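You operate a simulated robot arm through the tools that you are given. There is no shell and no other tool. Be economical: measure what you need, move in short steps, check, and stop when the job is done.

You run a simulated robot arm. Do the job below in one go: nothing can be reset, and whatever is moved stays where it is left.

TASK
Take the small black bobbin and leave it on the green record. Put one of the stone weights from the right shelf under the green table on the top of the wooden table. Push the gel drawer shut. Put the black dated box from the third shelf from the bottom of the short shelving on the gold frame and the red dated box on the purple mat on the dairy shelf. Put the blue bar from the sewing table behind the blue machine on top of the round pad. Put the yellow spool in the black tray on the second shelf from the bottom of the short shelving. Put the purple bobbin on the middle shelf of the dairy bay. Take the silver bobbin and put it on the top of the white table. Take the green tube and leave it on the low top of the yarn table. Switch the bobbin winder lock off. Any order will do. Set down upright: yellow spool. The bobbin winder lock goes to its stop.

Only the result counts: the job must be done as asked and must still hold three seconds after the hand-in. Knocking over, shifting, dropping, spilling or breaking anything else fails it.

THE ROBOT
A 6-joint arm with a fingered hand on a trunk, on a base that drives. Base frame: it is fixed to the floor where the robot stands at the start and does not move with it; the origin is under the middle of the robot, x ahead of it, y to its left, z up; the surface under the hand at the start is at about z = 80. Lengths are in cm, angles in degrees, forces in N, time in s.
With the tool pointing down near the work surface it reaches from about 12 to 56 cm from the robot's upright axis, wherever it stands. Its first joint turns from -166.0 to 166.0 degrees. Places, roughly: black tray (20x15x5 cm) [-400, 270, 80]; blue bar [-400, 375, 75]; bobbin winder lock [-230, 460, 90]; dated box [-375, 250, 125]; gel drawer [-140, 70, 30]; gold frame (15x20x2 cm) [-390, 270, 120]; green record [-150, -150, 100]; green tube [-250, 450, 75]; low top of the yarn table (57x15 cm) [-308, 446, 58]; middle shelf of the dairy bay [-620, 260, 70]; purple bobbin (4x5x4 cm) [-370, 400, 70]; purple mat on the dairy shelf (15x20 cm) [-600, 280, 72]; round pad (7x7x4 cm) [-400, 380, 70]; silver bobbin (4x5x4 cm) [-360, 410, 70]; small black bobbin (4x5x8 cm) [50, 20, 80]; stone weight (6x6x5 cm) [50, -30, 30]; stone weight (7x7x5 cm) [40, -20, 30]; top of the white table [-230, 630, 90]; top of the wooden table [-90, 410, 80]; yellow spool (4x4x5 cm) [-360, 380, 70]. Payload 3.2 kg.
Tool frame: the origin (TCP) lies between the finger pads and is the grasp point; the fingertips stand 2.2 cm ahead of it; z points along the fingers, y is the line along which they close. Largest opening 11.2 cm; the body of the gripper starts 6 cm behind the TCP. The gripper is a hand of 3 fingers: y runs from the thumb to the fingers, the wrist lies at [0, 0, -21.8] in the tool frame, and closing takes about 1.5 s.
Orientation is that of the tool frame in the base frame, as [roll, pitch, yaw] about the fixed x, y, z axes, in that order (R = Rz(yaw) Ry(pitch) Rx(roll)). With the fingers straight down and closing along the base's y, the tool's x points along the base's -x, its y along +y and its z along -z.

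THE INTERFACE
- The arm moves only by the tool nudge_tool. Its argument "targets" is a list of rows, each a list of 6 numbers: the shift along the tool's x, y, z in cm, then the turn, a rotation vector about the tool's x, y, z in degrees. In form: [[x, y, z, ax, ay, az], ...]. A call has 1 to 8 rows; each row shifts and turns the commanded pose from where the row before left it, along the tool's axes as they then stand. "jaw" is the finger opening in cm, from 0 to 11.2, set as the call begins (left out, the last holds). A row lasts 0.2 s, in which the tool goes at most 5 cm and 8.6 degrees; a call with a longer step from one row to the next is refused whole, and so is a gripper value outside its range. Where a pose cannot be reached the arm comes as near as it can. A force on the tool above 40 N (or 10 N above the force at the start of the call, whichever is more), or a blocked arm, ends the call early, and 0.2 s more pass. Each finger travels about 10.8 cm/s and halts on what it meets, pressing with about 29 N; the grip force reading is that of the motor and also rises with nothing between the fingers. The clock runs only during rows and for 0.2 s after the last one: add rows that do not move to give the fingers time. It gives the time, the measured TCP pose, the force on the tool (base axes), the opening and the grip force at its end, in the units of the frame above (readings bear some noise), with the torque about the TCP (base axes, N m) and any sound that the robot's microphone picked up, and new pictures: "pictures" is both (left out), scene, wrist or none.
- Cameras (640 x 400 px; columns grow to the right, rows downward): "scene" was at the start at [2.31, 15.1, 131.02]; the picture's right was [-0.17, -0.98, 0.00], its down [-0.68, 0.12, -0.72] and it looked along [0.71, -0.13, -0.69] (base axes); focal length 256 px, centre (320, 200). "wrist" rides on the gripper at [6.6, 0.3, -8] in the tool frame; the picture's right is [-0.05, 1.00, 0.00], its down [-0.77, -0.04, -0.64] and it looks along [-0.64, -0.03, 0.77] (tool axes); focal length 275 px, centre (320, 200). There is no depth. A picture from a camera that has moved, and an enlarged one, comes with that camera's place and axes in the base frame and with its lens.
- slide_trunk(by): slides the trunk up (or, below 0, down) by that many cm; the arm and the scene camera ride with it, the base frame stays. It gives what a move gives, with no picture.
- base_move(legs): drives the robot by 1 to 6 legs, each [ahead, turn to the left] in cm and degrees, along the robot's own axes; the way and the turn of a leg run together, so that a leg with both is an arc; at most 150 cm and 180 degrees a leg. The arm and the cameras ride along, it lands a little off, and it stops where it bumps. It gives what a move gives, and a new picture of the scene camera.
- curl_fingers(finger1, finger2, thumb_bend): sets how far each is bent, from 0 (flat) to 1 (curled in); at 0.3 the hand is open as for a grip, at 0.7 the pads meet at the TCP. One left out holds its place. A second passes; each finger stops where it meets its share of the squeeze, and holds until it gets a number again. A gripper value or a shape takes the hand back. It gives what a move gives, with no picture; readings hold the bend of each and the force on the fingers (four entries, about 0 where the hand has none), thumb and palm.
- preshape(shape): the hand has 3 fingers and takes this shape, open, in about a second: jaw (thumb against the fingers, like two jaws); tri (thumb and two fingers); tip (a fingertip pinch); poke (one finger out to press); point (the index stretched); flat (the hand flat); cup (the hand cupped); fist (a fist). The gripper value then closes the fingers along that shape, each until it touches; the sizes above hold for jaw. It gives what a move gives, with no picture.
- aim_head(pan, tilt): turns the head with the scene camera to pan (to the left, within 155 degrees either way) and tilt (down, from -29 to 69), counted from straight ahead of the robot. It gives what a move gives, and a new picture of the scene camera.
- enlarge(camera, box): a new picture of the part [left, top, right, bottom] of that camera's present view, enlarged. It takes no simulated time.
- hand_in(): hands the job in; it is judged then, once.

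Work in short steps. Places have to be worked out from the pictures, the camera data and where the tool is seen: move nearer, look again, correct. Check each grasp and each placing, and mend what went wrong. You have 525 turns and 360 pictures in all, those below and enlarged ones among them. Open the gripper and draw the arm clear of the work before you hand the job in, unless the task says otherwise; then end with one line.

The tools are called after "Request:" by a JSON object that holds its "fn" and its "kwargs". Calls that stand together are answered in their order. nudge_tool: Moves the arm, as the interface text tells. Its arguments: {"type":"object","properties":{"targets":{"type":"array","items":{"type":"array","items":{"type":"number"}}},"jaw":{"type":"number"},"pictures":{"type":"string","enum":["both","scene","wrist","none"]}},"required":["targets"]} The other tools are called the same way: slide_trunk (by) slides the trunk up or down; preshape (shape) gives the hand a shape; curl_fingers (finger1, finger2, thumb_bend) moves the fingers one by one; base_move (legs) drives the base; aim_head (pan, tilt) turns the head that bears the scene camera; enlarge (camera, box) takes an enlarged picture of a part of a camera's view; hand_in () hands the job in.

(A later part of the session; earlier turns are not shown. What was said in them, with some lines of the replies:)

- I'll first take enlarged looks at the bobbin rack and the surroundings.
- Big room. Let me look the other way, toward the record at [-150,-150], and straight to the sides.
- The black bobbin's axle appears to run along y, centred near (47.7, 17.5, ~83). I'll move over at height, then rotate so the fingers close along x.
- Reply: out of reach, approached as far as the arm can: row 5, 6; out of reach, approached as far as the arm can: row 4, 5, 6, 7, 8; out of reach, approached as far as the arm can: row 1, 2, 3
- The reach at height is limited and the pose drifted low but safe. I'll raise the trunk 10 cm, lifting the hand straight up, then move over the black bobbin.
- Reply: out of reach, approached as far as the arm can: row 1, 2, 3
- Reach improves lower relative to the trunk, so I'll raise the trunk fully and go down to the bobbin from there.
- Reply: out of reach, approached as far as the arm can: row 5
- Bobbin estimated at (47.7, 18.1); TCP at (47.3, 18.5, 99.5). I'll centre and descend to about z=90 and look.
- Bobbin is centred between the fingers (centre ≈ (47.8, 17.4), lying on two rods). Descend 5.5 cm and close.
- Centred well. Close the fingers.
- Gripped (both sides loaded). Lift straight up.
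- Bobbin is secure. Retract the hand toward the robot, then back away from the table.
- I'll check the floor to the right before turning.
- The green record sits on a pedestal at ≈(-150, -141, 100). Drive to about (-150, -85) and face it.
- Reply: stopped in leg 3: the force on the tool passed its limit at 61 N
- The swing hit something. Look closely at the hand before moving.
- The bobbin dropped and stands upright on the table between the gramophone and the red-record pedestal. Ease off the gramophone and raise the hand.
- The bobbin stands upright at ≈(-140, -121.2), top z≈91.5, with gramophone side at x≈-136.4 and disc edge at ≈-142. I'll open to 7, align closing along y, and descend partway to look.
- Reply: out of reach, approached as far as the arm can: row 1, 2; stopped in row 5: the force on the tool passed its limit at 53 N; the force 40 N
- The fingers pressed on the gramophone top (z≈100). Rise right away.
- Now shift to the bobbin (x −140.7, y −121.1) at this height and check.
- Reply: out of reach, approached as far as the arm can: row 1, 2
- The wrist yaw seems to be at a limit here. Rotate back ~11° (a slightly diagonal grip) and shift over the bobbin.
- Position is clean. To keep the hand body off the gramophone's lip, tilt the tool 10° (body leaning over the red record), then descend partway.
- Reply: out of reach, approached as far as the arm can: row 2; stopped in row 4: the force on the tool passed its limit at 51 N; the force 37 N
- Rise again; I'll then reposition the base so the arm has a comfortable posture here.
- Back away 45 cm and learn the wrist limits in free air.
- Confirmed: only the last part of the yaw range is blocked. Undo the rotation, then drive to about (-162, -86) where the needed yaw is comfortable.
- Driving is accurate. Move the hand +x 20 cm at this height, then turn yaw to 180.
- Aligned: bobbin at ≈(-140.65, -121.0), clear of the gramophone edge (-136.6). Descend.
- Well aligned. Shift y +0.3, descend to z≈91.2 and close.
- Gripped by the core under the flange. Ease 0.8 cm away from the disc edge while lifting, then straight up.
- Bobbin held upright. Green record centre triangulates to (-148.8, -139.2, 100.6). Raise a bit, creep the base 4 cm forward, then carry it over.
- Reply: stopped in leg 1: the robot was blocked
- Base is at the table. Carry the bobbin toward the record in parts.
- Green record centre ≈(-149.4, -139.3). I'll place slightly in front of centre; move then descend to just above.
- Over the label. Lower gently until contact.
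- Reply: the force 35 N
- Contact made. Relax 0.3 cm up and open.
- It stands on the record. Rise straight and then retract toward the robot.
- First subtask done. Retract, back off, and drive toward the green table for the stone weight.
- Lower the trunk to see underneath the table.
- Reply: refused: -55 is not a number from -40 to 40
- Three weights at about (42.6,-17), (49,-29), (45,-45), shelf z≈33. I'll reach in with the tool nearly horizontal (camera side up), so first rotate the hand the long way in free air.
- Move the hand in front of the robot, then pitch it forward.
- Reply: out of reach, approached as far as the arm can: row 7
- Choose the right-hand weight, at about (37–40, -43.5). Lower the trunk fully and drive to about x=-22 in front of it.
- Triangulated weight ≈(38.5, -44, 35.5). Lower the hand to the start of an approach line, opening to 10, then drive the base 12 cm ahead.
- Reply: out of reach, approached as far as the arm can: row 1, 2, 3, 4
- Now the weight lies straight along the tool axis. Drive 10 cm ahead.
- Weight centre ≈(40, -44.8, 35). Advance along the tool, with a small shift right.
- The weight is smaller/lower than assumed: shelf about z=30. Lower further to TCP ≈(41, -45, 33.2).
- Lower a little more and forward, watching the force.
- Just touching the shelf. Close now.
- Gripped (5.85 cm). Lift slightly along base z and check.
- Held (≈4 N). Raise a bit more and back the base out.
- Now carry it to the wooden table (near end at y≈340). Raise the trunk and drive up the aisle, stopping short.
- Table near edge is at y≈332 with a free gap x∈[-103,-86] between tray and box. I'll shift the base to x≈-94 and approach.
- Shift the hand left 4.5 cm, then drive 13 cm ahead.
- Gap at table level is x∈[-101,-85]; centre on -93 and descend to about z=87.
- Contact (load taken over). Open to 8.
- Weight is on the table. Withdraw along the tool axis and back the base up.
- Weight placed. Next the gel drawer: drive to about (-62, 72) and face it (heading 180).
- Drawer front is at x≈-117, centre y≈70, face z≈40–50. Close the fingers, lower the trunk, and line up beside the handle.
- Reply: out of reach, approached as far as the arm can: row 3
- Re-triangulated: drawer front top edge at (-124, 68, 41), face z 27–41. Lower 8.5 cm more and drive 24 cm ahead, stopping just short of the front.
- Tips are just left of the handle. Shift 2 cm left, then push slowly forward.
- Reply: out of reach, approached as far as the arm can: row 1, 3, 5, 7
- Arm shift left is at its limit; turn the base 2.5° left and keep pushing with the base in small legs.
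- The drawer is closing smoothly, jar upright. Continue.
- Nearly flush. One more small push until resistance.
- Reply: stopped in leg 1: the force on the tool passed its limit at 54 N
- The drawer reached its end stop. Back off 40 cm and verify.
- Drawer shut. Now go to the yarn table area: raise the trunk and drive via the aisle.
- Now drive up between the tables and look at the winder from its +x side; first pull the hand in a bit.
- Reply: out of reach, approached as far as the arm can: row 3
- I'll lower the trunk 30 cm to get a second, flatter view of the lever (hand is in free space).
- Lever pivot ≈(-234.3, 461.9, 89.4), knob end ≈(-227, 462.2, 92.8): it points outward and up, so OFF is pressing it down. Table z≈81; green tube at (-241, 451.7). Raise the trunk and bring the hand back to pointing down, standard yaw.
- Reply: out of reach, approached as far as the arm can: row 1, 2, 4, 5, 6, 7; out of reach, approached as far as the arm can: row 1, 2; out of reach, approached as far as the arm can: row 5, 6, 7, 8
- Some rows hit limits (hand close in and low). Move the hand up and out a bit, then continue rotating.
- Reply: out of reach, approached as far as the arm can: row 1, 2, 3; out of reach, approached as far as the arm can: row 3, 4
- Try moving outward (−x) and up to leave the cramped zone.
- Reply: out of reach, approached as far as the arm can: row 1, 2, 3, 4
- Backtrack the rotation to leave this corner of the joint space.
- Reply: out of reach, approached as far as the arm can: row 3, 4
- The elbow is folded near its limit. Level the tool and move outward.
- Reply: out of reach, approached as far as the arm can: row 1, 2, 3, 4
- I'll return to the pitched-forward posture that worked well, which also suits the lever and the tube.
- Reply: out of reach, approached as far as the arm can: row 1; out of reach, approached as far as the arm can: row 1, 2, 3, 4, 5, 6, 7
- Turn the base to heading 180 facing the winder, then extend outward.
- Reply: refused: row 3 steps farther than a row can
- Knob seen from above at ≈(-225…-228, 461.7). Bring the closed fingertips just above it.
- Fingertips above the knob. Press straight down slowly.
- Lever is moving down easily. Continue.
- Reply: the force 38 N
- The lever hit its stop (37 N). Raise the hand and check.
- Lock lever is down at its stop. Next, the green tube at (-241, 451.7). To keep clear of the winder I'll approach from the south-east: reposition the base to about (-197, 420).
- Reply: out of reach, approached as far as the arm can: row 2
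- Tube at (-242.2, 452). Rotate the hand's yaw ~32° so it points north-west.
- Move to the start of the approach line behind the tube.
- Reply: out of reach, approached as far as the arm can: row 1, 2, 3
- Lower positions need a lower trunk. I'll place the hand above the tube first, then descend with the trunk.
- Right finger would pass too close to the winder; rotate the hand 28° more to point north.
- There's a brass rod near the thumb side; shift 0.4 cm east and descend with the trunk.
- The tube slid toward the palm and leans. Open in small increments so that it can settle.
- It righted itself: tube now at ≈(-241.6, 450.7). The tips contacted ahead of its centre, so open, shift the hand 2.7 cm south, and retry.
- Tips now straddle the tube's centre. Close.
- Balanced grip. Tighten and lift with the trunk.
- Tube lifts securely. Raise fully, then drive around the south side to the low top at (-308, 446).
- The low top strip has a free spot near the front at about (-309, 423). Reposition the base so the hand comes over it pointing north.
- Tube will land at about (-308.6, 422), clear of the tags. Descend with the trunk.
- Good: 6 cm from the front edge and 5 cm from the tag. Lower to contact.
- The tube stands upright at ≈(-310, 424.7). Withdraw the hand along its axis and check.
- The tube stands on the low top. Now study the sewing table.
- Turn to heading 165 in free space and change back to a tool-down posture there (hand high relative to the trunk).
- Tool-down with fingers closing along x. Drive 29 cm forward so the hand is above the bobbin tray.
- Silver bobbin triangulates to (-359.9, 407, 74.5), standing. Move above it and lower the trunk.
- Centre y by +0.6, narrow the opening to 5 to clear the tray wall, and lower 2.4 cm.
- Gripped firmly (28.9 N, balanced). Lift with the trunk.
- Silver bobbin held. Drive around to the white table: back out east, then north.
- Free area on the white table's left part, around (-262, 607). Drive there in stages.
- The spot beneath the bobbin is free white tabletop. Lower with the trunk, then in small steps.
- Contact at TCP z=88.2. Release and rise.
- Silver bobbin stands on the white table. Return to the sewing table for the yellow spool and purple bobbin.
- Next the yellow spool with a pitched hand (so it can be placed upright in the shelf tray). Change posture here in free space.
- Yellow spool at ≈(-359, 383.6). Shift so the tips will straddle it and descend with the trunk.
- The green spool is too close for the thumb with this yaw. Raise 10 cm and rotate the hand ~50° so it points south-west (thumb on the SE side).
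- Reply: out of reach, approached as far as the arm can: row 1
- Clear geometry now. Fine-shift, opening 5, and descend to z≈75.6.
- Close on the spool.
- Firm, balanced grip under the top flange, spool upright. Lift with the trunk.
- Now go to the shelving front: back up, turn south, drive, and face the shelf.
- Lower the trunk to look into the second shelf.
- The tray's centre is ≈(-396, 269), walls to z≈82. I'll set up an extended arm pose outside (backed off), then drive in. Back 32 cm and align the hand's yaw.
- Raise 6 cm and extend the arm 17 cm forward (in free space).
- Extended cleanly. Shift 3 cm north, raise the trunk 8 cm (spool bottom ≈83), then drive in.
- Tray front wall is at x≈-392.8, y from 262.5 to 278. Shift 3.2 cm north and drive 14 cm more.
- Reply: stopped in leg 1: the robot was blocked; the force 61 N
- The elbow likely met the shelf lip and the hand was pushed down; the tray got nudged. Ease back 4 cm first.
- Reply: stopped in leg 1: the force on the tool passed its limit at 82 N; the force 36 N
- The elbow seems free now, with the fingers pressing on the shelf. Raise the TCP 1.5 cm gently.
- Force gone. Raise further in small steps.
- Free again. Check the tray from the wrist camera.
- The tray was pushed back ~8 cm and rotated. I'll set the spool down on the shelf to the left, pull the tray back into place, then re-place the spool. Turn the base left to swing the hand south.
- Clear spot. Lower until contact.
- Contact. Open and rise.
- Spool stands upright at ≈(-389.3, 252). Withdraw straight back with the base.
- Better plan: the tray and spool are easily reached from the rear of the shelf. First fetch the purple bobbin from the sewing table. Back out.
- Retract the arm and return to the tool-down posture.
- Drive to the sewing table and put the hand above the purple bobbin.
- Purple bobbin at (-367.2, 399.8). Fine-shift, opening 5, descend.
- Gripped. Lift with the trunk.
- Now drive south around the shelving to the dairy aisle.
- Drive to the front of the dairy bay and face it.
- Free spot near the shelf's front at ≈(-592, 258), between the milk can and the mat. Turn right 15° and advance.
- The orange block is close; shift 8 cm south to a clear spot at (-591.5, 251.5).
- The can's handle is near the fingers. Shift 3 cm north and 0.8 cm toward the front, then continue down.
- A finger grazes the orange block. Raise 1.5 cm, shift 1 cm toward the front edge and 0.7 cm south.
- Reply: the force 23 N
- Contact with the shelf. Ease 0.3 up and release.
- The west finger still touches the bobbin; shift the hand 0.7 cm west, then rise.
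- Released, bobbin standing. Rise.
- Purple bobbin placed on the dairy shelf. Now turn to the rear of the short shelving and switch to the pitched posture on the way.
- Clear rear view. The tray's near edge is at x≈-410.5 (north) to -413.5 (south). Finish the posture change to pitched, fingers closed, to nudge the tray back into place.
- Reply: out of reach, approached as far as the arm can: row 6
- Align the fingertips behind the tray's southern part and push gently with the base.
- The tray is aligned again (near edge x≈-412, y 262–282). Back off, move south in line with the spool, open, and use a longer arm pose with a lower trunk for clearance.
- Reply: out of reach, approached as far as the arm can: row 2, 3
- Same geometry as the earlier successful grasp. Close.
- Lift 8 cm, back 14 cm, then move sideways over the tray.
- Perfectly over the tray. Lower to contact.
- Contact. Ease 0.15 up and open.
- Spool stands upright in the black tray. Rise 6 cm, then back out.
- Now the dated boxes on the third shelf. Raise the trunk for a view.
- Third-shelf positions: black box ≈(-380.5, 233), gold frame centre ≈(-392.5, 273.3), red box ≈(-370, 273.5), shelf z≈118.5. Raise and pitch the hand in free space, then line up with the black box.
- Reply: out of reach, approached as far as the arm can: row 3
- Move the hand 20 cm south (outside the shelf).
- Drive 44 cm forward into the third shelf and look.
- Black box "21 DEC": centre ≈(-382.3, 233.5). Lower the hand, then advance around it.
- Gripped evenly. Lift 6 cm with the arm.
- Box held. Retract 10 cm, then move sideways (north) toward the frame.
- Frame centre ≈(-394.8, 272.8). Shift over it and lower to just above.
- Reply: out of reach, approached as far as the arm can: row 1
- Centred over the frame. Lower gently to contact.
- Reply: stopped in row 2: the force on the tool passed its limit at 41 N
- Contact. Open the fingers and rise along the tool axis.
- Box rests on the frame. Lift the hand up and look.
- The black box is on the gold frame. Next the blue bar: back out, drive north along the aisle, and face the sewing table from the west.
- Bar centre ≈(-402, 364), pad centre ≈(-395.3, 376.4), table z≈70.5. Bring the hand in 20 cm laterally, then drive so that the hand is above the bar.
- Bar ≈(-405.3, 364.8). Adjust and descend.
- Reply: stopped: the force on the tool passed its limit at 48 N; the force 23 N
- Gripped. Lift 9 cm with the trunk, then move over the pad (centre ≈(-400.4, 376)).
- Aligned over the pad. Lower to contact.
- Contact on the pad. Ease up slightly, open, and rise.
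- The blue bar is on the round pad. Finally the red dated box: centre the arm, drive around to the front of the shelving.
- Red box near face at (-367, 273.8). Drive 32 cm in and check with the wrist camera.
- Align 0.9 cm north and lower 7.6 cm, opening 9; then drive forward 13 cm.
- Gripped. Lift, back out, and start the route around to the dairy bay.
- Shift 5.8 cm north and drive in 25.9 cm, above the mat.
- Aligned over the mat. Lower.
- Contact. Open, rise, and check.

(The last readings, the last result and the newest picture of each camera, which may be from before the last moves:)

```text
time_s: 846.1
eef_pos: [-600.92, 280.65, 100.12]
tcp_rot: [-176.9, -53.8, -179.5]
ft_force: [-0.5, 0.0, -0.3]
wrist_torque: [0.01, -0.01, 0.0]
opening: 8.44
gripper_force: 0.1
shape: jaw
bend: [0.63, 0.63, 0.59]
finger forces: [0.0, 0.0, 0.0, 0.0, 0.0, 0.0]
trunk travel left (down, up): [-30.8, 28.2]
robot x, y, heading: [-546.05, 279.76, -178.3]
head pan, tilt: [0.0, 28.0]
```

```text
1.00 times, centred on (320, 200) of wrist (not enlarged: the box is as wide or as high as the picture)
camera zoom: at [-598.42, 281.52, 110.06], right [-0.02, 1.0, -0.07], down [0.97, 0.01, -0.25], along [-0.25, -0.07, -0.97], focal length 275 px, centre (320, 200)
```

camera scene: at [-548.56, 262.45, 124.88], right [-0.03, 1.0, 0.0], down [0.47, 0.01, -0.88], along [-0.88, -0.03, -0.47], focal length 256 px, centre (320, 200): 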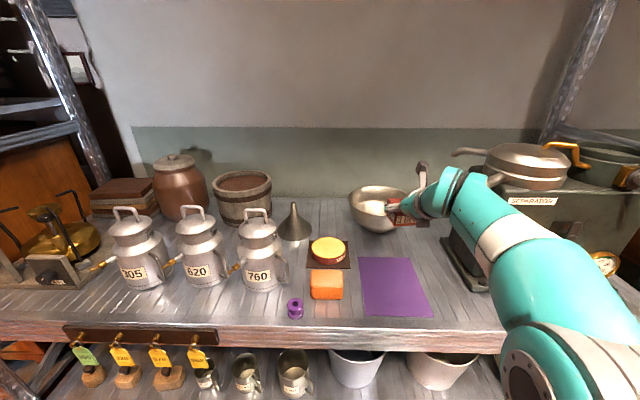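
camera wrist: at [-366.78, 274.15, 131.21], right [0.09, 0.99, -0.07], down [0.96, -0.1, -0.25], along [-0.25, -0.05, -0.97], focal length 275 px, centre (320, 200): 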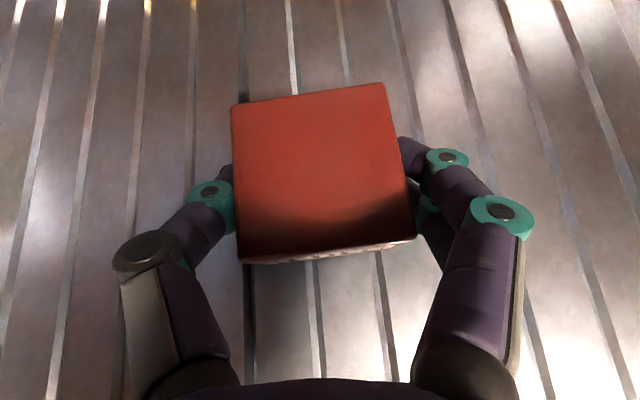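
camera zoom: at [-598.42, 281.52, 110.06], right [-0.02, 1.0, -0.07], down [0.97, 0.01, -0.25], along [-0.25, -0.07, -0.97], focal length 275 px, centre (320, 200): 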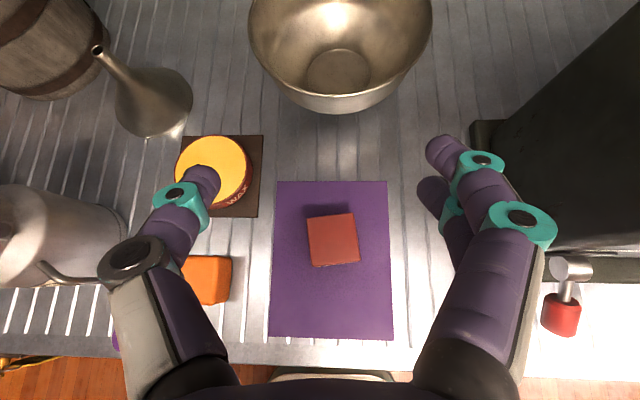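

The red box is on the mat. Draw the arm clear and hand in.

Request:
{"fn": "base_move", "kwargs": {"legs": [[-45, 0]]}}

Request:
{"fn": "hand_in", "kwargs": {}}

```text
time_s: 848.8
eef_pos: [-556.34, 282.43, 100.15]
tcp_rot: [-176.8, -53.8, 179.7]
ft_force: [1.2, 0.1, -0.4]
wrist_torque: [-0.02, -0.01, -0.01]
opening: 8.47
gripper_force: 0.1
shape: jaw
bend: [0.63, 0.63, 0.59]
finger forces: [0.0, 0.0, 0.1, 0.0, 0.0, 0.0]
trunk travel left (down, up): [-30.8, 28.2]
robot x, y, heading: [-501.48, 280.4, -178.8]
head pan, tilt: [0.0, 28.0]
camera scene: at [-504.21, 263.66, 130.28], right [-0.02, 1.0, 0.0], down [0.47, 0.01, -0.88], along [-0.88, -0.02, -0.47], focal length 256 px, centre (320, 200)
```

scene: 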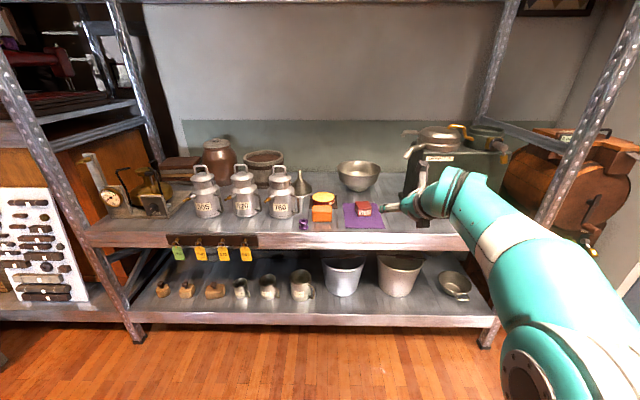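

```text
The job is handed in.
```

All the items are placed, the gel drawer is shut and the winder lock is down at its stop, but I bumped some other things: I pushed the black tray out of place and set it back by eye, pressed on the gramophone three times and once knocked the small black bobbin out of the grip, and brushed the box on the wooden table; the job is handed in.
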